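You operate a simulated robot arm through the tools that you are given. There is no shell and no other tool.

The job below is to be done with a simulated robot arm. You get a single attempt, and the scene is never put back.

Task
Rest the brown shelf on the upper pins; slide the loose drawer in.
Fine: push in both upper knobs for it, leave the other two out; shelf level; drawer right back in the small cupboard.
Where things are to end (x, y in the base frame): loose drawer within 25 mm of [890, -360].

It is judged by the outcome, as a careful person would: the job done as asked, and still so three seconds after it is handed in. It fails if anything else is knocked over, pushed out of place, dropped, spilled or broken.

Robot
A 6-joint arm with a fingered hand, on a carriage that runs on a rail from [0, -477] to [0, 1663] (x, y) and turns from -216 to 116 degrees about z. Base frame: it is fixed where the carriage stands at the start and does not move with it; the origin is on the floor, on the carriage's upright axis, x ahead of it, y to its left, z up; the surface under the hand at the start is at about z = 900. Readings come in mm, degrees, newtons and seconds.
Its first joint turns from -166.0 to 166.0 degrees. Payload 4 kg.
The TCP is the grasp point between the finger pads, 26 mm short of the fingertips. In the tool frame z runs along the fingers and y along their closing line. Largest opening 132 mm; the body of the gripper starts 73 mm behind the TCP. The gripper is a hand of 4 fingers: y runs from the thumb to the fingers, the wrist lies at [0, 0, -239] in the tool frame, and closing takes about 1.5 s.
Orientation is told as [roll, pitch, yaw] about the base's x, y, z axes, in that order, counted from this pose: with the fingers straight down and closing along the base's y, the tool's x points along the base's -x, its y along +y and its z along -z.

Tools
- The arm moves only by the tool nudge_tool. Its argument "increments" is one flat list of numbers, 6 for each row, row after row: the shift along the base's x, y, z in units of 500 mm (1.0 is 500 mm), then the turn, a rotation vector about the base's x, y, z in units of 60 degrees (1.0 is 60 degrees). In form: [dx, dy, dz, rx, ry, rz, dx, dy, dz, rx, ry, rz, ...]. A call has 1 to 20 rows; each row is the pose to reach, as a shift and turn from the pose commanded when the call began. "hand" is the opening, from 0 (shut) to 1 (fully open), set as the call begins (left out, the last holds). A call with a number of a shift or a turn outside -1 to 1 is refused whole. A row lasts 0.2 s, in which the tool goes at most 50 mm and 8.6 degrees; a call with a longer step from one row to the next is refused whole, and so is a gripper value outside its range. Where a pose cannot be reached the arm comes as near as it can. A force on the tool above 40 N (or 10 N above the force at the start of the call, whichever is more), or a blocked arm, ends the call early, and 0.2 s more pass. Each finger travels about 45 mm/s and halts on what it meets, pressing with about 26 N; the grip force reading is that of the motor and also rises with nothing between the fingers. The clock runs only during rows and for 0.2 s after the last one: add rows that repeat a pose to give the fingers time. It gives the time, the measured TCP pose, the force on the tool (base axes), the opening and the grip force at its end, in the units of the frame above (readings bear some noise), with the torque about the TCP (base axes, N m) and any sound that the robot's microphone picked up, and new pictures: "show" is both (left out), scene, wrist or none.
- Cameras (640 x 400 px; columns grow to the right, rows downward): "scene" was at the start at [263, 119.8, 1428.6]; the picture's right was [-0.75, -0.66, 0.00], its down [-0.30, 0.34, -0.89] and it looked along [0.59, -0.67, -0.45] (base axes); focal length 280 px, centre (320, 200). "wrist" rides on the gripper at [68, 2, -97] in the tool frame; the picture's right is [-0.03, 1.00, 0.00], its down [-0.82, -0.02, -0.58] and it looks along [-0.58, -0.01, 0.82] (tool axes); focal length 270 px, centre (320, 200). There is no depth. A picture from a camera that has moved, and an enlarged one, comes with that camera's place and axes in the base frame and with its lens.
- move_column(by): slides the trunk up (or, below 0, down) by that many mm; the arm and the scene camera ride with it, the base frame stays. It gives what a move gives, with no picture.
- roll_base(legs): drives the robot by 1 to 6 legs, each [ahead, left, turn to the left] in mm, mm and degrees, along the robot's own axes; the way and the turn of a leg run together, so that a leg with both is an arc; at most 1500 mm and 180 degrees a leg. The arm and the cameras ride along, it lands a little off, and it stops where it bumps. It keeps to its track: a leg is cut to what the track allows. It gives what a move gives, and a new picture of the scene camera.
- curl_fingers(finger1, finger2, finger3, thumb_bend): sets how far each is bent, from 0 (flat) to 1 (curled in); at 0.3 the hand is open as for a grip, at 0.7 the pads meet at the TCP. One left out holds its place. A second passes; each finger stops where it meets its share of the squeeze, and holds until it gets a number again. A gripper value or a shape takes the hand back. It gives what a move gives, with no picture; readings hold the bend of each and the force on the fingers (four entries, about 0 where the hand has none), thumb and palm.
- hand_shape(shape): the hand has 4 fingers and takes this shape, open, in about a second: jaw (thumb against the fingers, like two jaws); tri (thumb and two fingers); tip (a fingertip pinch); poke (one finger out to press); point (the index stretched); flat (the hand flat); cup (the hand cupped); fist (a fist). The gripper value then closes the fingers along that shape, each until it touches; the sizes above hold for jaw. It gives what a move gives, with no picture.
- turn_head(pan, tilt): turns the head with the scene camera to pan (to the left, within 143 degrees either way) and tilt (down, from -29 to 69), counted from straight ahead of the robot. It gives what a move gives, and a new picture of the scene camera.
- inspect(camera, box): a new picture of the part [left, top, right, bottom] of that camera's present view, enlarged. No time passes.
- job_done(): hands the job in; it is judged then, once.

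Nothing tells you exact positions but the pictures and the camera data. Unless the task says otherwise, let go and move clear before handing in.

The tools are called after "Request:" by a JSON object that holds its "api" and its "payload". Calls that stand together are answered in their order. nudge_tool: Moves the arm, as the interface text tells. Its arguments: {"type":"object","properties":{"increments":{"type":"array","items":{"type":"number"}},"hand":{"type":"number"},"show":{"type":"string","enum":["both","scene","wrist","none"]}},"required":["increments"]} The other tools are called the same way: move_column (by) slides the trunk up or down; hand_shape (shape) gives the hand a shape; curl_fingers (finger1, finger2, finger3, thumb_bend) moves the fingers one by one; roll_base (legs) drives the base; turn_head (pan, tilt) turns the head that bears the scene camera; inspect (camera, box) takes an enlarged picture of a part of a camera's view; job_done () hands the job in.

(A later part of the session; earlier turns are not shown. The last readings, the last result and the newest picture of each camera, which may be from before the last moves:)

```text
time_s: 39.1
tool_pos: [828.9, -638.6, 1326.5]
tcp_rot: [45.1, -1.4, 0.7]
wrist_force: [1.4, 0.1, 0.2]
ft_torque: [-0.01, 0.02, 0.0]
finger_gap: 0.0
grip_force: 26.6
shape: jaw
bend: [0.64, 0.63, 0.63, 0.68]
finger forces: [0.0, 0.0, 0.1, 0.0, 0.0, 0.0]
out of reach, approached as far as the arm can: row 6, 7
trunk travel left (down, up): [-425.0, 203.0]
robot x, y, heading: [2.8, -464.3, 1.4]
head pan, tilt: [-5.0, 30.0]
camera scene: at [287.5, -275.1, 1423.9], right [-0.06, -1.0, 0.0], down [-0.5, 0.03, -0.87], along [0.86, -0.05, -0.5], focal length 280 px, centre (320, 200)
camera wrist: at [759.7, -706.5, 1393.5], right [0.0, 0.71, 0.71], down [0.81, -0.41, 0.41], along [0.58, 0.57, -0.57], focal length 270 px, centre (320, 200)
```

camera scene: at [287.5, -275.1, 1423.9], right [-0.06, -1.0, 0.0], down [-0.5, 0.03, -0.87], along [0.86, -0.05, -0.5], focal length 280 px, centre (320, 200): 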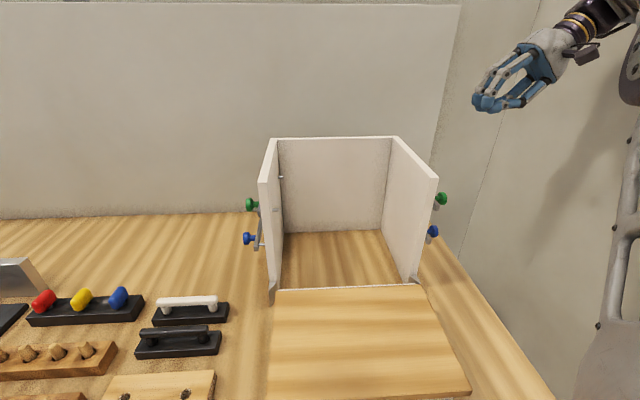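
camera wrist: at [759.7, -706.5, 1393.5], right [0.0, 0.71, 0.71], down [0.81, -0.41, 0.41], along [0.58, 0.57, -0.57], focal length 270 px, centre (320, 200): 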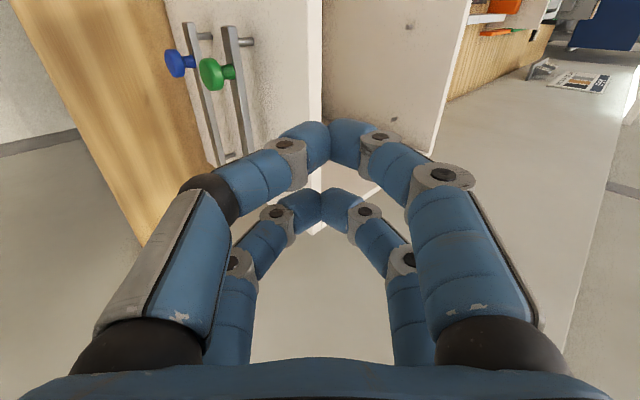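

The arm was slightly short of reach up high, but it should be fine lower down. The right green knob is at about (812, −580, 1116); I'll descend beside it at a safe distance.

Request:
{"api": "nudge_tool", "payload": {"increments": [0, 0, -0.08, 0, 0, 0, 0, -0.005, -0.16, 0, 0, 0, 0, -0.01, -0.24, 0, 0, 0, 0, -0.01, -0.32, 0, 0, 0, 0, -0.01, -0.39, 0, 0, 0, 0, -0.01, -0.39, 0, 0, 0], "hand": 0, "show": "both"}}

```text
time_s: 40.5
tool_pos: [828.9, -644.6, 1130.9]
tcp_rot: [45.0, -1.2, 1.0]
wrist_force: [1.1, -0.4, 0.3]
ft_torque: [0.0, 0.01, 0.02]
finger_gap: 0.1
grip_force: 26.0
shape: jaw
bend: [0.64, 0.63, 0.63, 0.68]
finger forces: [0.0, 0.0, 0.1, 0.0, 0.0, 0.1]
trunk travel left (down, up): [-425.0, 203.0]
robot x, y, heading: [0.5, -462.9, 1.8]
head pan, tilt: [-5.0, 30.0]
camera scene: at [287.5, -275.1, 1423.9], right [-0.06, -1.0, 0.0], down [-0.5, 0.03, -0.87], along [0.86, -0.05, -0.5], focal length 280 px, centre (320, 200)
camera wrist: at [760.6, -711.0, 1197.8], right [0.0, 0.71, 0.71], down [0.81, -0.41, 0.41], along [0.58, 0.58, -0.58], focal length 270 px, centre (320, 200)
```

scene: 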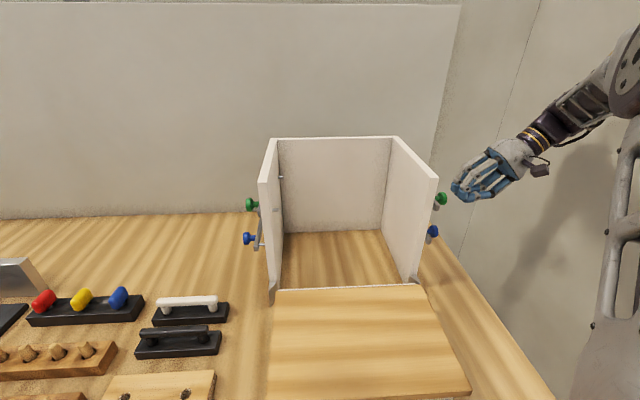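
wrist: 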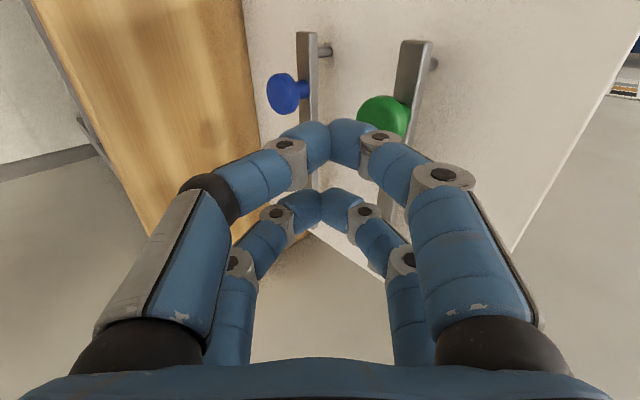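

The fingertips are at about (809, −628, 1114) and the knob at (812, −582, 1118). I'll correct by 3 mm in x and z and press in the +y direction in small steps.

Request:
{"api": "nudge_tool", "payload": {"increments": [0.004, 0.012, 0.006, 0, 0, 0, 0.006, 0.03, 0.008, 0, 0, 0, 0.006, 0.045, 0.008, 0, 0, 0, 0.006, 0.055, 0.008, 0, 0, 0, 0.006, 0.061, 0.008, 0, 0, 0, 0.006, 0.067, 0.008, 0, 0, 0, 0.006, 0.073, 0.008, 0, 0, 0, 0.006, 0.079, 0.008, 0, 0, 0], "hand": 0, "show": "wrist"}}

```text
time_s: 42.3
tool_pos: [833.1, -604.7, 1135.0]
tcp_rot: [45.0, -1.0, 0.9]
wrist_force: [0.6, 0.3, 0.3]
ft_torque: [-0.02, -0.01, 0.0]
finger_gap: 0.0
grip_force: 25.7
shape: jaw
bend: [0.64, 0.63, 0.63, 0.68]
finger forces: [0.0, 0.1, 0.0, 0.0, 0.0, 0.1]
trunk travel left (down, up): [-425.0, 203.0]
robot x, y, heading: [2.8, -464.3, 1.6]
head pan, tilt: [-5.0, 30.0]
camera wrist: at [763.8, -671.6, 1202.6], right [0.0, 0.71, 0.71], down [0.81, -0.41, 0.41], along [0.58, 0.58, -0.58], focal length 270 px, centre (320, 200)
```

wrist: 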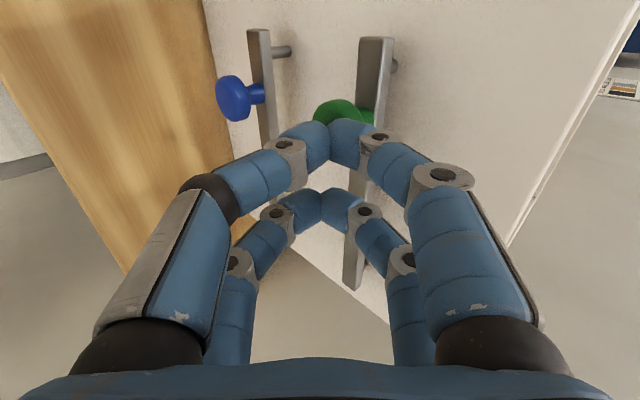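

The tips are lined up right on the knob. I'll press on in 3 mm steps.

Request:
{"api": "nudge_tool", "payload": {"increments": [0, 0.006, 0, 0, 0, 0, 0, 0.012, 0, 0, 0, 0, 0, 0.018, 0, 0, 0, 0, 0, 0.024, 0, 0, 0, 0, 0, 0.03, 0, 0, 0, 0, 0, 0.036, 0, 0, 0, 0], "hand": 0, "show": "wrist"}}

```text
time_s: 43.7
tool_pos: [831.1, -588.4, 1134.8]
tcp_rot: [44.9, -1.3, 0.7]
wrist_force: [0.3, -21.3, 9.7]
ft_torque: [0.01, 0.2, 0.37]
finger_gap: 0.0
grip_force: 26.0
shape: jaw
bend: [0.67, 0.63, 0.63, 0.69]
finger forces: [0.0, 0.1, 0.1, 0.0, 0.0, 0.0]
trunk travel left (down, up): [-425.0, 203.0]
robot x, y, heading: [0.2, -459.8, 1.6]
head pan, tilt: [-5.0, 30.0]
camera wrist: at [762.5, -655.9, 1203.3], right [0.0, 0.71, 0.71], down [0.81, -0.41, 0.41], along [0.58, 0.57, -0.57], focal length 270 px, centre (320, 200)
```

wrist: 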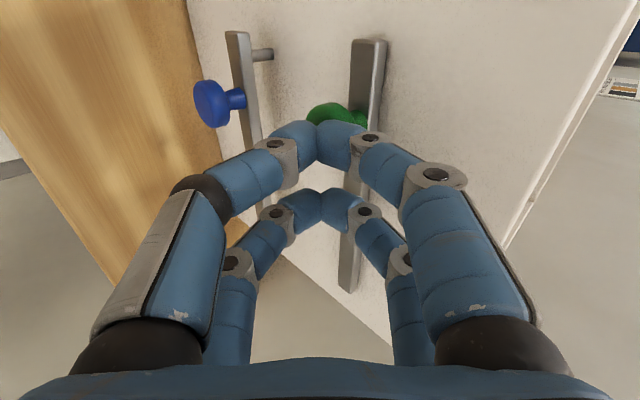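

The bar is moving in (pin no longer visible), with about 21 N reading. I'll push a little more until it stops.

Request:
{"api": "nudge_tool", "payload": {"increments": [0, 0.006, 0, 0, 0, 0, 0, 0.012, 0, 0, 0, 0, 0, 0.018, 0, 0, 0, 0, 0, 0.024, 0, 0, 0, 0, 0, 0.03, 0, 0, 0, 0], "hand": 0, "show": "wrist"}}

Request:
{"api": "inspect", "payload": {"camera": "wrist", "box": [180, 0, 480, 188]}}

```text
time_s: 44.4
tool_pos: [830.6, -586.6, 1134.9]
tcp_rot: [44.8, -1.3, 0.5]
wrist_force: [-3.5, -16.3, 1.8]
ft_torque: [-0.15, 0.05, 0.34]
finger_gap: 0.0
grip_force: 26.4
shape: jaw
bend: [0.66, 0.63, 0.63, 0.68]
finger forces: [0.0, 0.1, 0.0, 0.0, 0.1, 0.0]
trunk travel left (down, up): [-425.0, 203.0]
robot x, y, heading: [2.0, -463.7, 1.2]
head pan, tilt: [-5.0, 30.0]
stopped in row 3: the force on the tool passed its limit at 43 N (the readings are from after the stop); the commanded pose is now the measured one
camera wrist: at [762.2, -653.2, 1203.4], right [0.0, 0.71, 0.71], down [0.81, -0.41, 0.41], along [0.59, 0.57, -0.58], focal length 270 px, centre (320, 200)
```

wrist: 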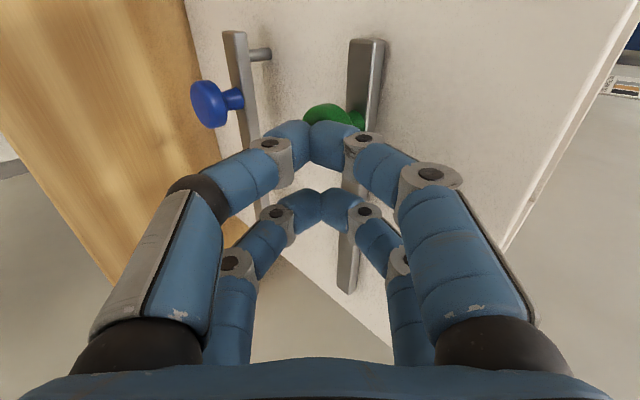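

```text
2.13 times, centred on (330, 94) of wrist
camera zoom: at [762.2, -653.2, 1203.4], right [0.0, 0.71, 0.71], down [0.81, -0.41, 0.41], along [0.59, 0.57, -0.58], focal length 575 px, centre (299, 426)
```

zoom: 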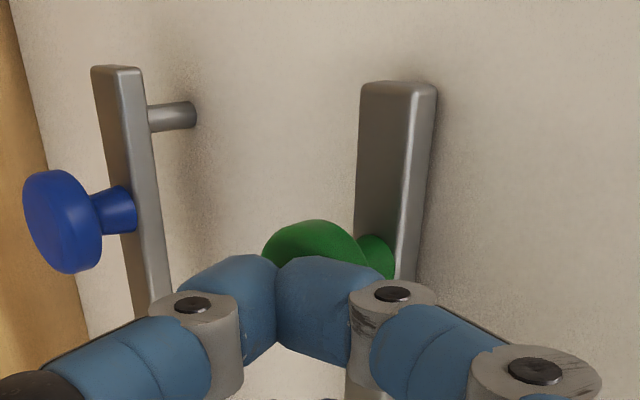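

The right bar is now flush against the panel too. I'll back away and rise while pointing the tool down again.

Request:
{"api": "nudge_tool", "payload": {"increments": [0, -0.06, 0, 0, 0, 0, 0, -0.12, 0.02, 0, 0, 0, 0, -0.12, 0.08, -0.125, 0, 0, 0, -0.12, 0.16, -0.25, 0, 0, 0, -0.12, 0.24, -0.375, 0, 0, 0, -0.12, 0.32, -0.5, 0, 0, 0, -0.12, 0.38, -0.625, 0, 0, 0, -0.12, 0.38, -0.75, 0, 0, 0, -0.12, 0.38, -0.75, 0, 0], "hand": 0, "show": "both"}}

Request:
{"api": "inspect", "payload": {"camera": "scene", "box": [220, 110, 460, 260]}}

```text
time_s: 46.4
tool_pos: [832.3, -641.6, 1325.4]
tcp_rot: [-0.3, -0.6, 1.3]
wrist_force: [0.0, 0.7, -0.8]
ft_torque: [-0.01, 0.02, 0.02]
finger_gap: 0.1
grip_force: 25.9
shape: jaw
bend: [0.63, 0.63, 0.63, 0.69]
finger forces: [0.0, 0.1, 0.0, 0.1, 0.1, 0.0]
trunk travel left (down, up): [-425.0, 203.0]
robot x, y, heading: [-2.4, -461.5, 1.6]
head pan, tilt: [-5.0, 30.0]
camera scene: at [287.8, -275.8, 1423.9], right [-0.06, -1.0, 0.0], down [-0.5, 0.03, -0.87], along [0.86, -0.05, -0.5], focal length 280 px, centre (320, 200)
camera wrist: at [763.2, -640.5, 1421.2], right [0.0, 1.0, 0.0], down [0.81, 0.0, 0.58], along [0.58, 0.0, -0.81], focal length 270 px, centre (320, 200)
```

scene: 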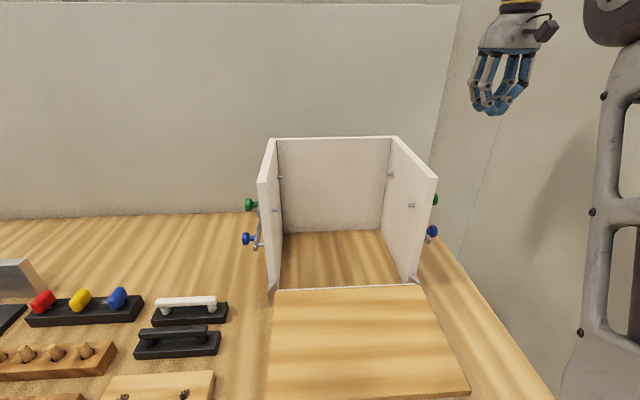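
wrist: 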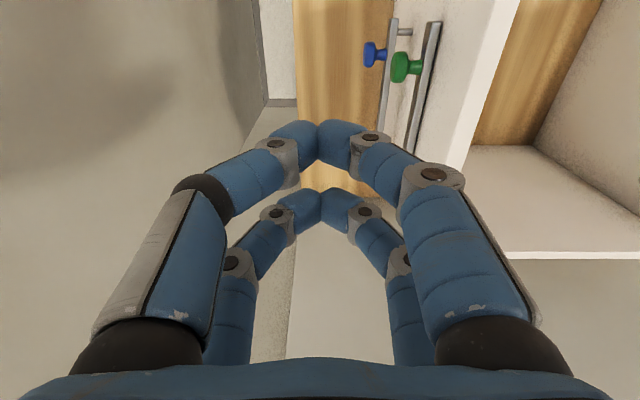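

```text
2.67 times, centred on (340, 185) of scene
camera zoom: at [287.8, -275.8, 1423.9], right [-0.06, -1.0, 0.0], down [-0.5, 0.03, -0.87], along [0.86, -0.05, -0.5], focal length 747 px, centre (267, 240)
```

zoom: 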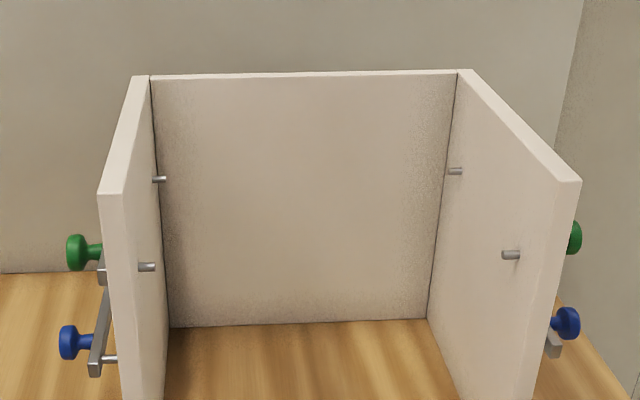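

All four upper pins now show inside (front pair at x ≈ 789, rear pair at x ≈ 950, z ≈ 1113), and both blue knobs are still out. Next is the board; I'll move the carriage left, out of the way, and test how the individual fingers bend so I can plan a firm grip on its front edge.

Request:
{"api": "roll_base", "payload": {"legs": [[0, 660, 0]]}}

Request:
{"api": "curl_fingers", "payload": {"finger1": 0.0, "finger2": 0.3, "finger3": 0.3, "thumb_bend": 0.3}}

Request:
{"api": "inspect", "payload": {"camera": "wrist", "box": [0, 0, 640, 400]}}

Request:
{"api": "curl_fingers", "payload": {"finger1": 0.3, "finger2": 0.0}}

Request:
{"api": "inspect", "payload": {"camera": "wrist", "box": [0, 0, 640, 400]}}

Request:
{"api": "curl_fingers", "payload": {"finger2": 0.3, "finger3": 0.0, "thumb_bend": 0.6}}

Request:
{"api": "inspect", "payload": {"camera": "wrist", "box": [0, 0, 640, 400]}}

```text
time_s: 50.0
tool_pos: [833.2, 17.2, 1326.6]
tcp_rot: [-0.1, -0.4, 1.6]
wrist_force: [0.0, -0.2, -0.5]
ft_torque: [0.01, -0.02, 0.04]
finger_gap: 0.0
grip_force: 25.6
shape: jaw
bend: [0.63, 0.63, 0.63, 0.69]
finger forces: [0.0, 0.1, 0.1, 0.1, 0.1, 0.0]
trunk travel left (down, up): [-425.0, 203.0]
robot x, y, heading: [-0.9, 188.0, 1.6]
head pan, tilt: [-5.0, 30.0]
camera scene: at [287.1, 380.4, 1423.9], right [-0.06, -1.0, 0.0], down [-0.5, 0.03, -0.87], along [0.86, -0.05, -0.5], focal length 280 px, centre (320, 200)
```

scene: 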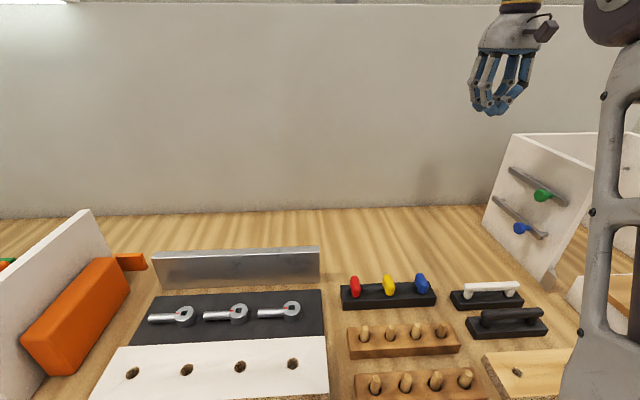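

```text
time_s: 51.0
tool_pos: [832.4, 17.1, 1324.9]
tcp_rot: [-0.1, -0.4, 1.6]
wrist_force: [-0.4, 0.2, -0.6]
ft_torque: [-0.01, 0.04, 0.0]
finger_gap: 163.1
grip_force: 0.1
shape: fingers
bend: [0.0, 0.3, 0.3, 0.3]
finger forces: [0.0, 0.0, 0.1, 0.0, 0.1, 0.1]
trunk travel left (down, up): [-425.0, 203.0]
robot x, y, heading: [4.6, 195.2, 1.3]
head pan, tilt: [-5.0, 30.0]
```

```text
1.00 times, centred on (320, 200) of wrist (not enlarged: the box is as wide or as high as the picture)
camera zoom: at [763.9, 17.5, 1421.1], right [0.0, 1.0, 0.0], down [0.81, 0.0, 0.58], along [0.58, 0.0, -0.81], focal length 270 px, centre (320, 200)
```

zoom: 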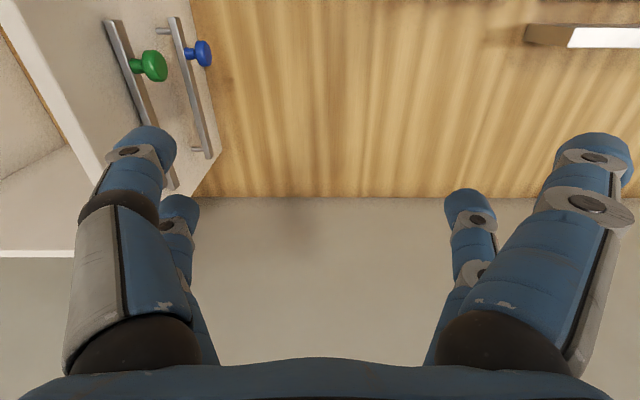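

```text
time_s: 52.0
tool_pos: [832.0, 16.1, 1326.8]
tcp_rot: [0.0, -0.4, 1.6]
wrist_force: [-0.7, 0.4, -0.5]
ft_torque: [0.02, 0.04, 0.01]
finger_gap: 133.2
grip_force: 0.1
shape: fingers
bend: [0.3, 0.0, 0.3, 0.3]
finger forces: [0.0, 0.0, 0.0, 0.1, 0.0, 0.0]
trunk travel left (down, up): [-425.0, 203.0]
robot x, y, heading: [0.8, 193.4, 1.5]
head pan, tilt: [-5.0, 30.0]
```

```text
1.00 times, centred on (320, 200) of wrist (not enlarged: the box is as wide or as high as the picture)
camera zoom: at [763.9, 17.5, 1421.0], right [0.0, 1.0, 0.0], down [0.81, 0.0, 0.58], along [0.58, 0.0, -0.81], focal length 270 px, centre (320, 200)
```

zoom: 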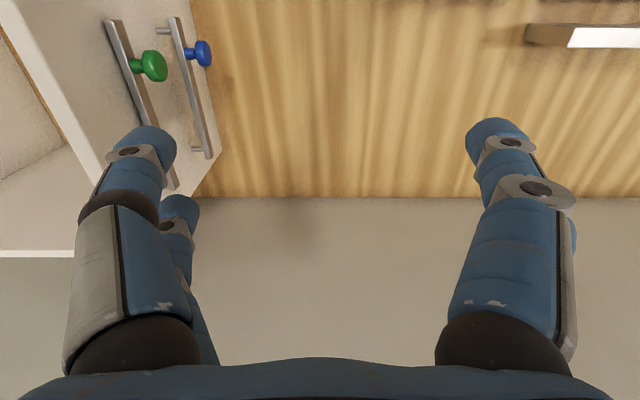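

```text
time_s: 53.0
tool_pos: [832.9, 16.5, 1325.2]
tcp_rot: [-0.1, -0.4, 1.7]
wrist_force: [-0.4, 0.0, 0.1]
ft_torque: [0.03, 0.03, 0.02]
finger_gap: 83.3
grip_force: 0.0
shape: fingers
bend: [0.3, 0.3, 0.0, 0.6]
finger forces: [0.0, 0.1, 0.0, 0.0, 0.0, 0.0]
trunk travel left (down, up): [-425.0, 203.0]
robot x, y, heading: [1.1, 190.2, 1.5]
head pan, tilt: [-5.0, 30.0]
```

```text
1.00 times, centred on (320, 200) of wrist (not enlarged: the box is as wide or as high as the picture)
camera zoom: at [763.9, 17.5, 1421.0], right [0.0, 1.0, 0.0], down [0.81, 0.0, 0.58], along [0.58, 0.0, -0.81], focal length 270 px, centre (320, 200)
```

zoom: 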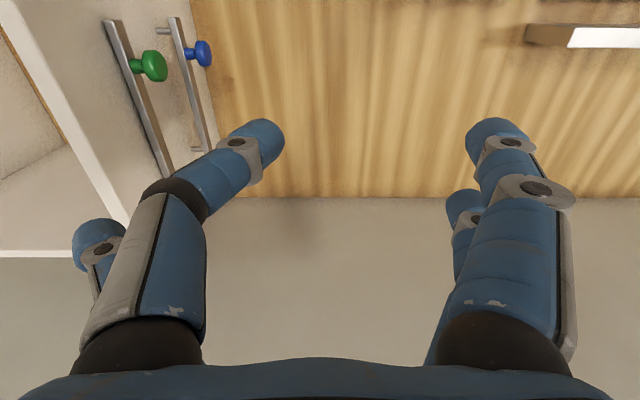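

Bend 0.3 is straight and parallel, and the fingers meet as an arch when closed, so a shallow pinch would let the board droop. My plan is to slide the board about 75 mm toward the robot by its rear edge first, so the hand can then grip it deep, close to its centre of mass; I'll go over to it now.

Request:
{"api": "hand_shape", "payload": {"shape": "jaw"}}

Request:
{"api": "roll_base", "payload": {"legs": [[0, -570, 0]]}}

Request:
{"api": "turn_head", "payload": {"pan": -15, "tilt": 35}}

```text
time_s: 53.9
tool_pos: [832.3, 16.3, 1324.7]
tcp_rot: [-0.1, -0.4, 1.6]
wrist_force: [-0.2, -0.2, 0.2]
ft_torque: [-0.02, 0.01, 0.01]
finger_gap: 131.9
grip_force: 0.2
shape: jaw
bend: [0.3, 0.3, 0.3, 0.3]
finger forces: [0.0, 0.0, 0.0, 0.0, 0.1, 0.0]
trunk travel left (down, up): [-425.0, 203.0]
robot x, y, heading: [-0.4, 191.8, 1.7]
head pan, tilt: [-5.0, 30.0]
```

```text
time_s: 57.2
tool_pos: [831.3, -554.5, 1326.4]
tcp_rot: [-0.1, -0.3, 1.5]
wrist_force: [-0.6, -0.7, 0.3]
ft_torque: [-0.01, 0.01, -0.01]
finger_gap: 132.1
grip_force: 0.0
shape: jaw
bend: [0.3, 0.3, 0.3, 0.3]
finger forces: [0.0, 0.1, 0.0, 0.1, 0.0, 0.0]
trunk travel left (down, up): [-425.0, 203.0]
robot x, y, heading: [2.9, -376.3, 1.5]
head pan, tilt: [-5.0, 30.0]
camera scene: at [287.5, -189.6, 1423.9], right [-0.06, -1.0, 0.0], down [-0.5, 0.03, -0.87], along [0.86, -0.05, -0.5], focal length 280 px, centre (320, 200)
```

scene: 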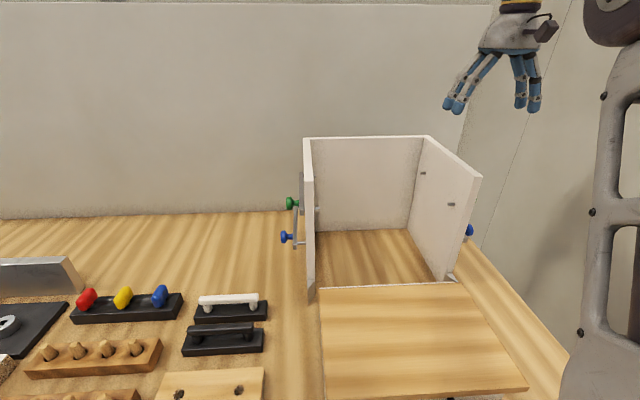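

```text
time_s: 57.9
tool_pos: [832.1, -554.0, 1326.0]
tcp_rot: [-0.1, -0.4, 1.6]
wrist_force: [-0.2, -0.2, -0.6]
ft_torque: [0.02, 0.03, -0.05]
finger_gap: 132.0
grip_force: 0.1
shape: jaw
bend: [0.3, 0.3, 0.3, 0.3]
finger forces: [0.0, 0.1, 0.0, 0.0, 0.0, 0.1]
trunk travel left (down, up): [-425.0, 203.0]
robot x, y, heading: [-0.8, -375.6, 1.5]
head pan, tilt: [-15.0, 35.0]
camera scene: at [282.9, -204.6, 1416.1], right [-0.23, -0.97, 0.0], down [-0.56, 0.13, -0.82], along [0.8, -0.19, -0.57], focal length 280 px, centre (320, 200)
```

scene: 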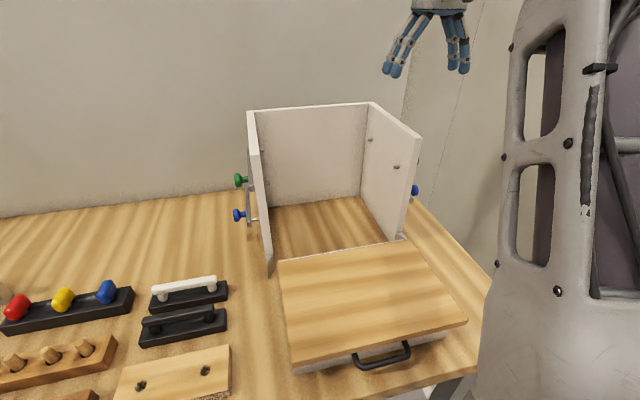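

I'll bring the closed hand over the middle of the board.

Request:
{"api": "nudge_tool", "payload": {"increments": [-0.0606, 0.0554, 0, 0, 0, -0.01, -0.1211, 0.1109, 0, 0, 0, -0.02, -0.1817, 0.1663, 0, 0, 0, -0.0267, -0.2423, 0.2217, 0, 0, 0, -0.0267, -0.3029, 0.2771, 0, 0, 0, -0.0267, -0.3634, 0.3326, 0, 0, 0, -0.0267, -0.424, 0.388, 0, 0, 0, -0.0267, -0.424, 0.388, -0.09, 0, 0, -0.0267, -0.424, 0.388, -0.18, 0, 0, -0.0267, -0.424, 0.388, -0.27, 0, 0, -0.0267, -0.424, 0.388, -0.36, 0, 0, -0.0267, -0.424, 0.388, -0.45, 0, 0, -0.0267, -0.424, 0.388, -0.45, 0, 0, -0.0267], "hand": 0, "show": "both"}}

```text
time_s: 60.7
tool_pos: [621.4, -362.0, 1101.7]
tcp_rot: [-0.1, -0.6, -0.1]
wrist_force: [0.3, 0.6, 0.3]
ft_torque: [-0.03, -0.01, -0.02]
finger_gap: 0.1
grip_force: 25.8
shape: jaw
bend: [0.62, 0.63, 0.63, 0.7]
finger forces: [0.0, 0.0, 0.0, 0.0, 0.0, 0.0]
trunk travel left (down, up): [-425.0, 203.0]
robot x, y, heading: [-1.9, -375.1, 1.4]
head pan, tilt: [-15.0, 35.0]
camera scene: at [282.8, -204.7, 1416.1], right [-0.23, -0.97, 0.0], down [-0.56, 0.13, -0.82], along [0.8, -0.19, -0.57], focal length 280 px, centre (320, 200)
camera wrist: at [552.4, -357.9, 1197.4], right [0.03, 1.0, 0.0], down [0.81, -0.02, 0.58], along [0.58, -0.02, -0.81], focal length 270 px, centre (320, 200)
```

scene: 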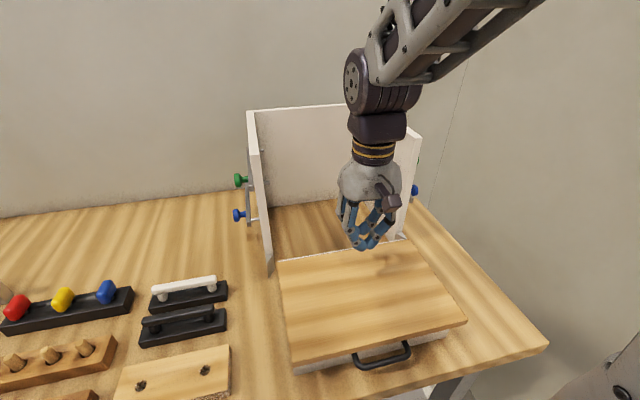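
wrist: 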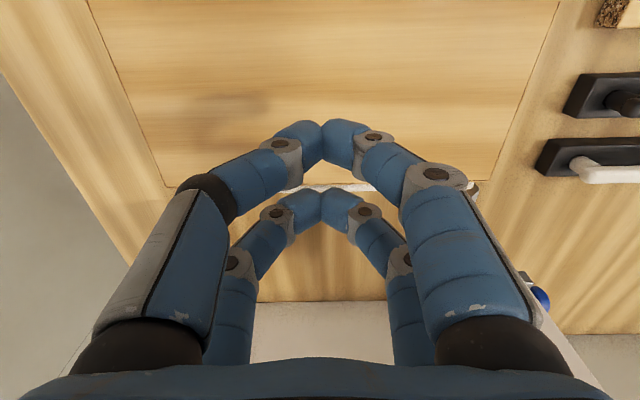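

I'll zoom in to pin down the board's corners from here.

Request:
{"api": "inspect", "payload": {"camera": "wrist", "box": [60, 80, 260, 205]}}

Request:
{"api": "inspect", "payload": {"camera": "wrist", "box": [420, 80, 620, 205]}}

Request:
{"api": "inspect", "payload": {"camera": "scene", "box": [260, 230, 480, 380]}}

```text
3.20 times, centred on (160, 142) of wrist
camera zoom: at [552.4, -357.9, 1197.4], right [0.03, 1.0, 0.0], down [0.81, -0.02, 0.58], along [0.58, -0.02, -0.81], focal length 865 px, centre (832, 384)
```

zoom: 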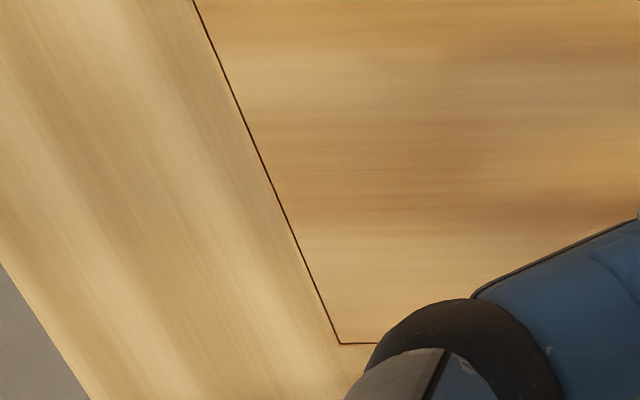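

```text
3.20 times, centred on (520, 142) of wrist
camera zoom: at [552.4, -357.9, 1197.4], right [0.03, 1.0, 0.0], down [0.81, -0.02, 0.58], along [0.58, -0.02, -0.81], focal length 865 px, centre (-320, 384)
```

zoom: 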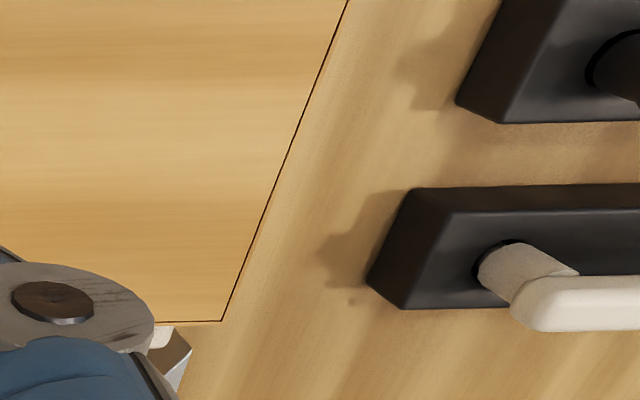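

```text
2.67 times, centred on (370, 305) of scene
camera zoom: at [282.8, -204.7, 1416.1], right [-0.23, -0.97, 0.0], down [-0.56, 0.13, -0.82], along [0.8, -0.19, -0.57], focal length 747 px, centre (187, -80)
```

zoom: 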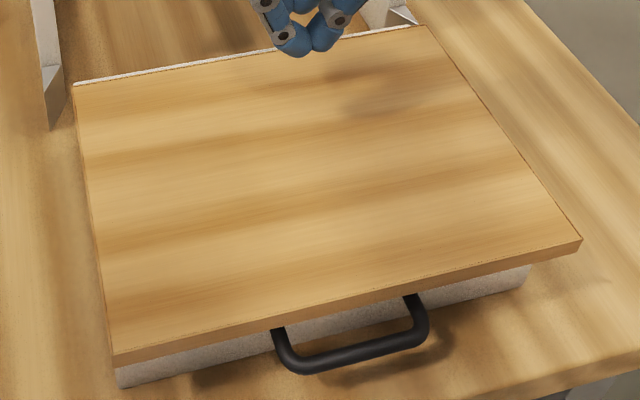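

The board's top is at about z 975–985, with its rear edge near x 690. I'll touch down gently on it to learn the exact height.

Request:
{"api": "nudge_tool", "payload": {"increments": [0, 0, -0.05, 0, 0, 0, 0, 0, -0.1, 0, 0, 0, 0, 0, -0.14, 0, 0, 0, 0, 0, -0.156, 0, 0, 0, 0, 0, -0.16, 0, 0, 0, 0, 0, -0.164, 0, 0, 0, 0, 0, -0.168, 0, 0, 0, 0, 0, -0.172, 0, 0, 0], "hand": 0, "show": "scene"}}

Request:
{"api": "inspect", "payload": {"camera": "scene", "box": [300, 190, 460, 290]}}

```text
time_s: 62.5
tool_pos: [621.4, -359.5, 1017.2]
tcp_rot: [-0.1, -0.7, -0.1]
wrist_force: [-6.2, -0.7, 22.9]
ft_torque: [0.0, 0.57, 0.01]
finger_gap: 0.0
grip_force: 25.5
shape: jaw
bend: [0.65, 0.63, 0.63, 0.7]
finger forces: [0.0, 0.1, 0.0, 0.1, 0.0, 0.0]
trunk travel left (down, up): [-425.0, 203.0]
robot x, y, heading: [-0.1, -377.9, 1.4]
head pan, tilt: [-15.0, 35.0]
stopped in row 8: the force on the tool passed its limit at 43 N (the readings are from after the stop); the commanded pose is now the measured one
camera scene: at [282.0, -204.6, 1416.3], right [-0.23, -0.97, 0.0], down [-0.56, 0.13, -0.82], along [0.8, -0.19, -0.57], focal length 280 px, centre (320, 200)
```

scene: 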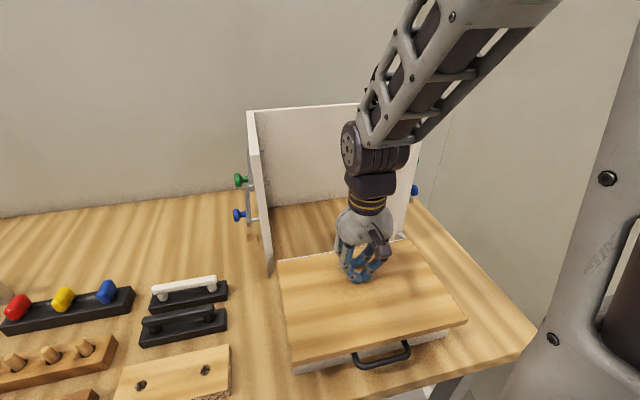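

```text
4.00 times, centred on (380, 240) of scene
camera zoom: at [282.0, -204.6, 1416.3], right [-0.23, -0.97, 0.0], down [-0.56, 0.13, -0.82], along [0.8, -0.19, -0.57], focal length 1120 px, centre (80, 40)
```

zoom: 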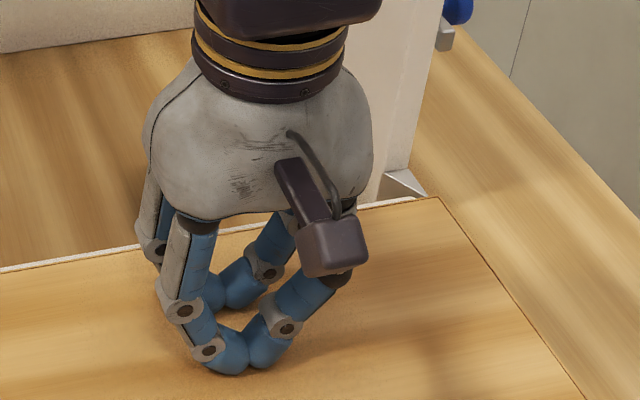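

The fingertips touch the board's top with the tool at z ≈ 1019, which puts the board top near 985 and its thickness near 15 mm. I'll go behind its rear edge, dip about 11 mm below the top (above the drawer's rim) and be ready to push it toward the robot.

Request:
{"api": "nudge_tool", "payload": {"increments": [0, 0, 0.04, 0, 0, 0, 0, 0, 0.08, 0, 0, 0, 0.076, 0, 0.08, 0, 0, 0, 0.152, 0, 0.08, 0, 0, 0, 0.228, 0, 0.08, 0, 0, 0, 0.228, 0, 0.04, 0, 0, 0, 0.228, 0, 0.0, 0, 0, 0, 0.228, 0, -0.018, 0, 0, 0, 0.228, 0, -0.018, 0, 0, 0], "hand": 0, "show": "both"}}

Request:
{"api": "inspect", "payload": {"camera": "scene", "box": [300, 150, 460, 250]}}

```text
time_s: 64.5
tool_pos: [734.9, -360.3, 1007.5]
tcp_rot: [-0.1, -0.7, -0.2]
wrist_force: [0.1, -0.1, -0.1]
ft_torque: [0.01, 0.01, 0.01]
finger_gap: 0.0
grip_force: 26.1
shape: jaw
bend: [0.64, 0.63, 0.63, 0.7]
finger forces: [0.1, 0.0, 0.0, 0.0, 0.1, 0.1]
trunk travel left (down, up): [-425.0, 203.0]
robot x, y, heading: [0.4, -377.3, 1.6]
head pan, tilt: [-15.0, 35.0]
camera scene: at [282.8, -204.6, 1416.1], right [-0.23, -0.97, 0.0], down [-0.56, 0.13, -0.82], along [0.8, -0.19, -0.57], focal length 280 px, centre (320, 200)
camera wrist: at [666.3, -357.2, 1101.9], right [0.03, 1.0, 0.0], down [0.81, -0.02, 0.59], along [0.59, -0.02, -0.81], focal length 270 px, centre (320, 200)
```

scene: 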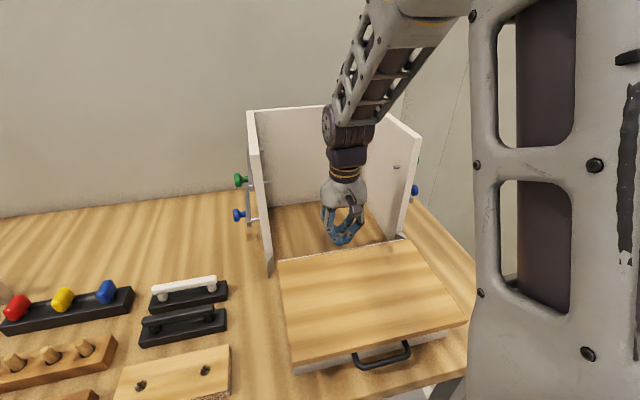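
wrist: 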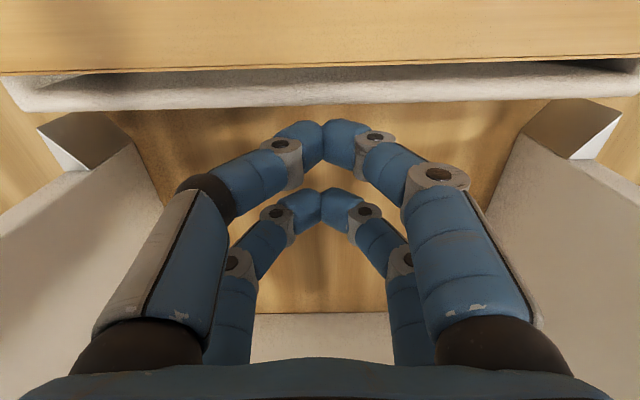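

```text
4.00 times, centred on (380, 200) of scene
camera zoom: at [282.8, -204.6, 1416.1], right [-0.23, -0.97, 0.0], down [-0.56, 0.13, -0.82], along [0.8, -0.19, -0.57], focal length 1120 px, centre (80, 200)
```

zoom: 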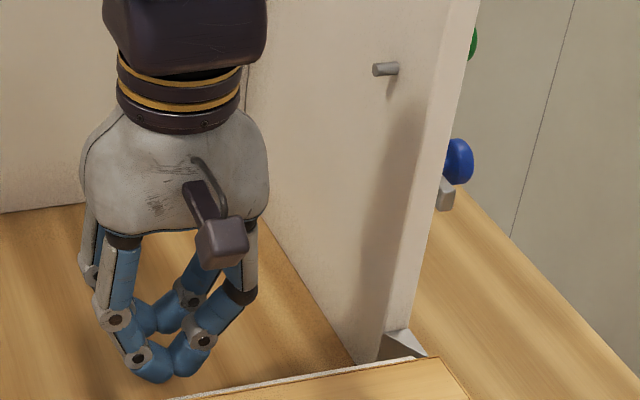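

The fingertips are just behind the drawer's rear wall and above its rim, level with the board's edge. I'll push toward the robot in small steps.

Request:
{"api": "nudge_tool", "payload": {"increments": [-0.012, 0, 0, 0, 0, 0, -0.024, 0, 0, 0, 0, 0, -0.034, 0, 0, 0, 0, 0, -0.044, 0, 0, 0, 0, 0, -0.052, 0, 0, 0, 0, 0, -0.06, 0, 0, 0, 0, 0, -0.068, 0, 0, 0, 0, 0], "hand": 0, "show": "both"}}

Request:
{"api": "inspect", "payload": {"camera": "scene", "box": [260, 230, 480, 380]}}

```text
time_s: 66.1
tool_pos: [701.7, -359.7, 1007.9]
tcp_rot: [-0.2, -0.8, 0.0]
wrist_force: [1.4, -0.6, -1.6]
ft_torque: [-0.01, -0.03, -0.04]
finger_gap: 0.0
grip_force: 25.8
shape: jaw
bend: [0.64, 0.63, 0.63, 0.7]
finger forces: [0.0, 0.0, 0.1, 0.0, 0.0, 0.1]
trunk travel left (down, up): [-425.0, 203.0]
robot x, y, heading: [1.8, -378.5, 1.5]
head pan, tilt: [-15.0, 35.0]
camera scene: at [283.0, -204.6, 1416.1], right [-0.23, -0.97, 0.0], down [-0.56, 0.13, -0.82], along [0.8, -0.19, -0.57], focal length 280 px, centre (320, 200)
camera wrist: at [632.0, -357.5, 1102.5], right [0.03, 1.0, 0.0], down [0.81, -0.02, 0.59], along [0.59, -0.02, -0.81], focal length 270 px, centre (320, 200)
```

scene: 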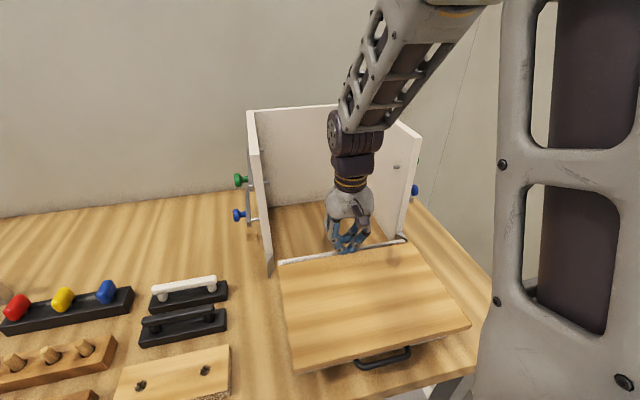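
wrist: 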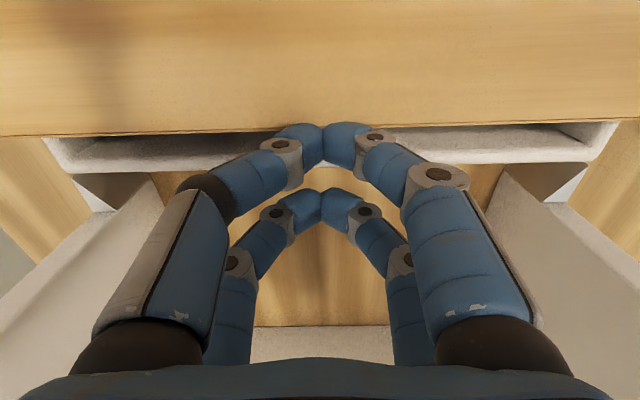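

```text
2.67 times, centred on (370, 305) of scene
camera zoom: at [283.0, -204.6, 1416.1], right [-0.23, -0.97, 0.0], down [-0.56, 0.13, -0.82], along [0.8, -0.19, -0.57], focal length 747 px, centre (187, -80)
```

zoom: 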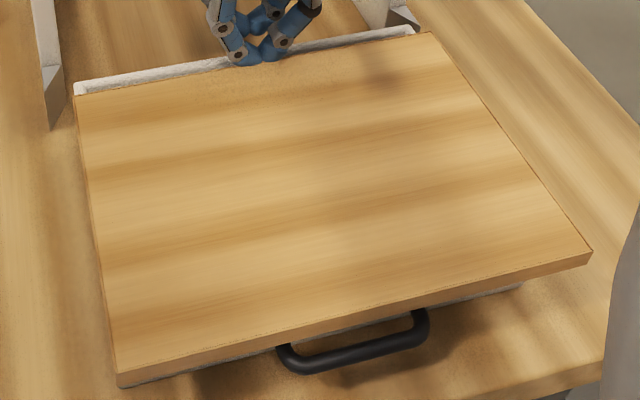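

The board slides easily on the drawer, and the drawer has stayed put. I'll continue about 52 mm more.

Request:
{"api": "nudge_tool", "payload": {"increments": [-0.012, 0, -0.002, 0, 0, 0, -0.024, 0, -0.004, 0, 0, 0, -0.036, 0, -0.006, 0, 0, 0, -0.048, 0, -0.006, 0, 0, 0, -0.06, 0, -0.006, 0, 0, 0, -0.072, 0, -0.006, 0, 0, 0, -0.084, 0, -0.006, 0, 0, 0, -0.096, 0, -0.006, 0, 0, 0, -0.102, 0, -0.006, 0, 0, 0, -0.102, 0, -0.006, 0, 0, 0], "hand": 0, "show": "both"}}

Request:
{"api": "inspect", "payload": {"camera": "scene", "box": [250, 230, 490, 400]}}

```text
time_s: 68.3
tool_pos: [649.8, -361.8, 1002.8]
tcp_rot: [-0.1, -0.6, -0.1]
wrist_force: [2.6, 0.1, 0.3]
ft_torque: [-0.01, -0.01, 0.0]
finger_gap: 0.0
grip_force: 25.7
shape: jaw
bend: [0.64, 0.63, 0.63, 0.7]
finger forces: [0.0, 0.1, 0.0, 0.0, 0.1, 0.1]
trunk travel left (down, up): [-425.0, 203.0]
robot x, y, heading: [2.9, -379.2, 1.5]
head pan, tilt: [-15.0, 35.0]
camera scene: at [282.9, -204.6, 1416.1], right [-0.23, -0.97, 0.0], down [-0.56, 0.13, -0.82], along [0.8, -0.19, -0.57], focal length 280 px, centre (320, 200)
camera wrist: at [581.4, -357.9, 1098.6], right [0.03, 1.0, 0.0], down [0.81, -0.02, 0.59], along [0.59, -0.02, -0.81], focal length 270 px, centre (320, 200)
```

scene: 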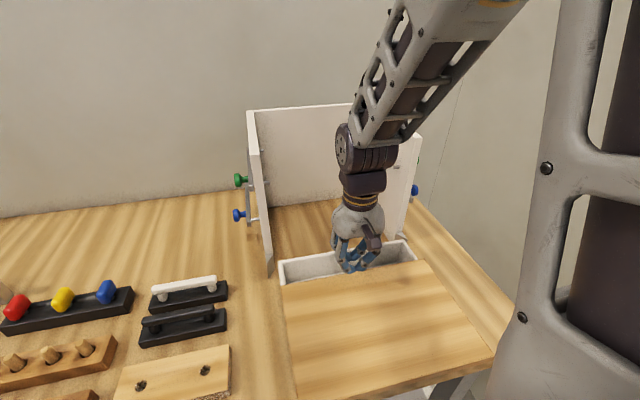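
wrist: 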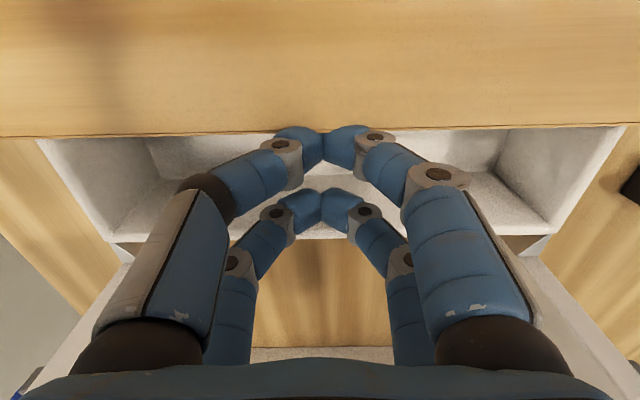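

```text
2.35 times, centred on (370, 315) of scene
camera zoom: at [282.9, -204.6, 1416.1], right [-0.23, -0.97, 0.0], down [-0.56, 0.13, -0.82], along [0.8, -0.19, -0.57], focal length 659 px, centre (202, -71)
```

zoom: 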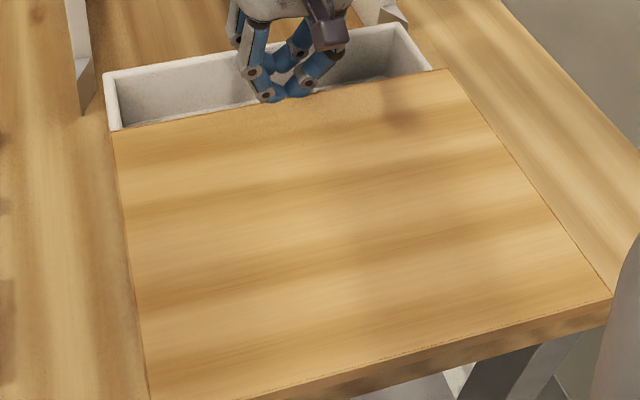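

The board's rear edge is now at x ≈ 624 and it overhangs the drawer front by about 80 mm, with its centre still over the drawer. I'll lift the hand out and move left to prepare a horizontal approach from the front.

Request:
{"api": "nudge_tool", "payload": {"increments": [0.01, 0, 0, 0, 0, 0, 0.016, 0, 0.06, 0, 0, 0, 0.016, 0, 0.14, 0, 0, 0, 0.016, 0, 0.23, 0, 0, 0, 0.016, 0, 0.32, 0, 0, 0, 0.016, 0, 0.41, 0, 0, 0, 0.016, 0, 0.5, 0, 0, 0, 0.016, 0, 0.58, 0, 0, 0, 0.016, 0, 0.64, 0, 0, 0, 0.016, 0, 0.64, 0, 0, 0], "hand": 0, "show": "none"}}

Request:
{"api": "roll_base", "payload": {"legs": [[0, 560, 0]]}}

```text
time_s: 70.5
tool_pos: [660.4, -360.3, 1324.7]
tcp_rot: [-0.2, -0.7, -0.1]
wrist_force: [0.5, 0.4, -0.3]
ft_torque: [0.0, -0.01, 0.0]
finger_gap: 0.0
grip_force: 25.8
shape: jaw
bend: [0.64, 0.63, 0.63, 0.7]
finger forces: [0.0, 0.0, 0.0, 0.0, 0.1, 0.1]
trunk travel left (down, up): [-425.0, 203.0]
robot x, y, heading: [1.7, -376.3, 1.6]
head pan, tilt: [-15.0, 35.0]
```

```text
time_s: 73.8
tool_pos: [661.7, 202.2, 1325.0]
tcp_rot: [-0.1, -0.7, -0.4]
wrist_force: [-0.1, -0.2, 1.1]
ft_torque: [0.0, -0.02, -0.01]
finger_gap: 0.0
grip_force: 26.2
shape: jaw
bend: [0.64, 0.63, 0.63, 0.7]
finger forces: [0.0, 0.1, 0.0, 0.0, 0.1, 0.0]
trunk travel left (down, up): [-425.0, 203.0]
robot x, y, heading: [-1.1, 185.8, 1.2]
head pan, tilt: [-15.0, 35.0]
camera scene: at [283.6, 358.6, 1416.1], right [-0.24, -0.97, 0.0], down [-0.56, 0.14, -0.82], along [0.8, -0.2, -0.57], focal length 280 px, centre (320, 200)
```

scene: 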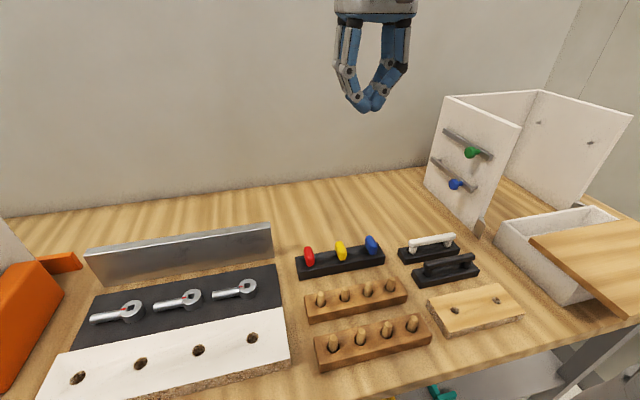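

Now I'll turn the tool to point forward (+x) with the fingers closing vertically, in two halves, up here in free space.

Request:
{"api": "nudge_tool", "payload": {"increments": [0, 0, 0, 0.0722, -0.0722, -0.0722, 0, 0, 0, 0.1443, -0.1443, -0.1443, 0, 0, 0, 0.2165, -0.2165, -0.2165, 0, 0, 0, 0.2887, -0.2887, -0.2887, 0, 0, 0, 0.3608, -0.3608, -0.3608, 0, 0, 0, 0.433, -0.433, -0.433, 0, 0, 0, 0.5052, -0.5052, -0.5052, 0, 0, 0, 0.5774, -0.5774, -0.5774, 0, 0, 0, 0.5774, -0.5774, -0.5774], "hand": 0.4, "show": "scene"}}

Request:
{"api": "nudge_tool", "payload": {"increments": [0, 0, 0, 0.0722, -0.0722, -0.0722, 0, 0, 0, 0.1443, -0.1443, -0.1443, 0, 0, 0, 0.2165, -0.2165, -0.2165, 0, 0, 0, 0.2887, -0.2887, -0.2887, 0, 0, 0, 0.3608, -0.3608, -0.3608, 0, 0, 0, 0.433, -0.433, -0.433, 0, 0, 0, 0.5052, -0.5052, -0.5052, 0, 0, 0, 0.5774, -0.5774, -0.5774, 0, 0, 0, 0.5774, -0.5774, -0.5774], "hand": 0.4, "show": "both"}}

```text
time_s: 75.8
tool_pos: [661.8, 201.0, 1324.5]
tcp_rot: [45.3, -19.7, -45.8]
wrist_force: [-0.2, -0.4, -0.4]
ft_torque: [0.01, 0.0, -0.01]
finger_gap: 52.8
grip_force: 0.1
shape: jaw
bend: [0.73, 0.73, 0.73, 0.7]
finger forces: [0.0, 0.0, 0.0, 0.0, 0.0, 0.0]
trunk travel left (down, up): [-425.0, 203.0]
robot x, y, heading: [0.3, 186.6, 1.5]
head pan, tilt: [-15.0, 35.0]
camera scene: at [283.6, 358.6, 1416.1], right [-0.24, -0.97, 0.0], down [-0.56, 0.14, -0.82], along [0.8, -0.2, -0.57], focal length 280 px, centre (320, 200)
```

scene: 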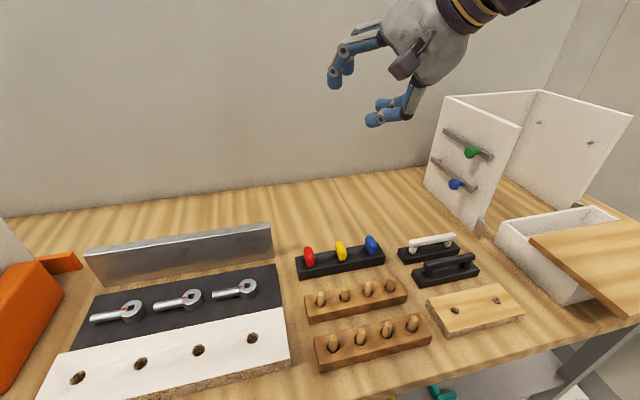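

```text
time_s: 77.8
tool_pos: [689.5, 165.7, 1359.8]
tcp_rot: [89.8, 0.5, -90.4]
wrist_force: [-0.2, 0.5, 0.6]
ft_torque: [-0.01, 0.01, -0.01]
finger_gap: 52.5
grip_force: 0.1
shape: jaw
bend: [0.73, 0.73, 0.73, 0.7]
finger forces: [0.0, 0.1, 0.0, 0.1, 0.1, 0.0]
out of reach, approached as far as the arm can: row 6, 7, 8, 9
trunk travel left (down, up): [-425.0, 203.0]
robot x, y, heading: [2.0, 186.2, 1.2]
head pan, tilt: [-15.0, 35.0]
camera scene: at [283.5, 358.6, 1416.1], right [-0.24, -0.97, 0.0], down [-0.56, 0.14, -0.82], along [0.8, -0.2, -0.57], focal length 280 px, centre (320, 200)
camera wrist: at [594.0, 235.7, 1362.1], right [0.0, -0.03, 1.0], down [-0.58, -0.81, -0.02], along [0.81, -0.58, -0.02], focal length 270 px, centre (320, 200)
```

scene: 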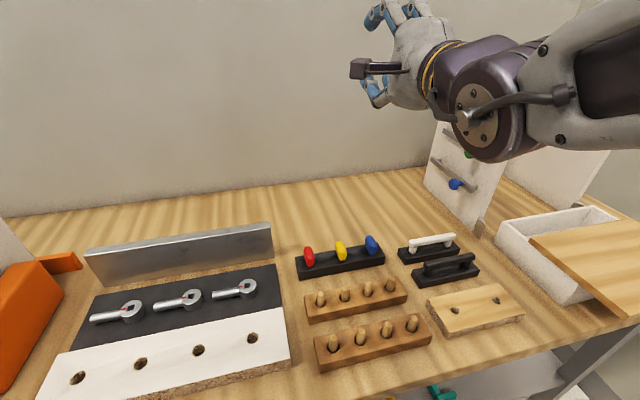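
wrist: 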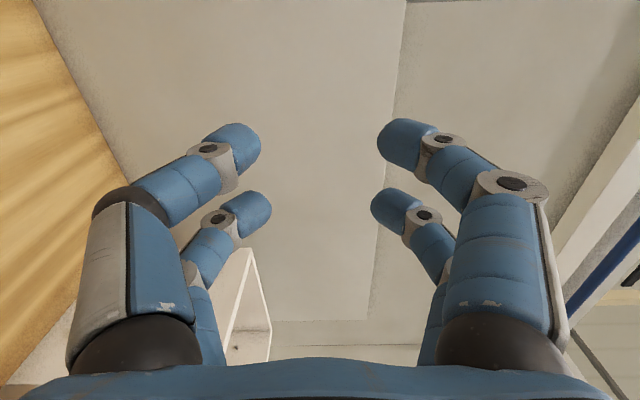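

The tool now points forward with the jaws closing vertically. Before going in I'll look at the drawer handle's height under the overhanging board.

Request:
{"api": "turn_head", "payload": {"pan": -60, "tilt": 30}}

```text
time_s: 78.9
tool_pos: [688.8, 165.0, 1360.7]
tcp_rot: [89.7, 0.4, -90.6]
wrist_force: [-0.7, 0.3, 0.4]
ft_torque: [-0.02, 0.0, -0.03]
finger_gap: 52.4
grip_force: 0.2
shape: jaw
bend: [0.73, 0.73, 0.73, 0.7]
finger forces: [0.0, 0.0, 0.0, 0.0, 0.1, 0.1]
trunk travel left (down, up): [-425.0, 203.0]
robot x, y, heading: [-2.8, 184.8, 1.4]
head pan, tilt: [-60.0, 30.0]
camera scene: at [245.0, 302.2, 1423.9], right [-0.85, -0.52, 0.0], down [-0.26, 0.43, -0.87], along [0.45, -0.74, -0.5], focal length 280 px, centre (320, 200)
```

scene: 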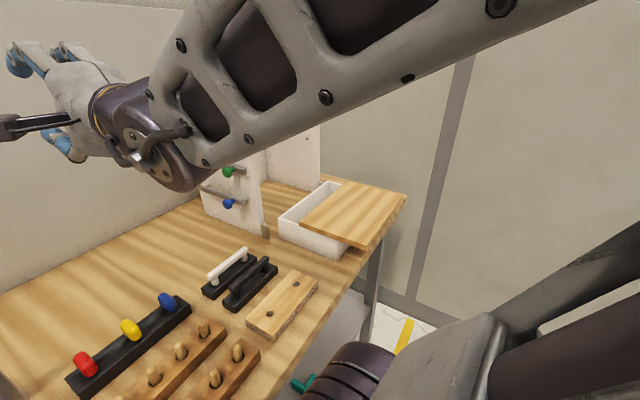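

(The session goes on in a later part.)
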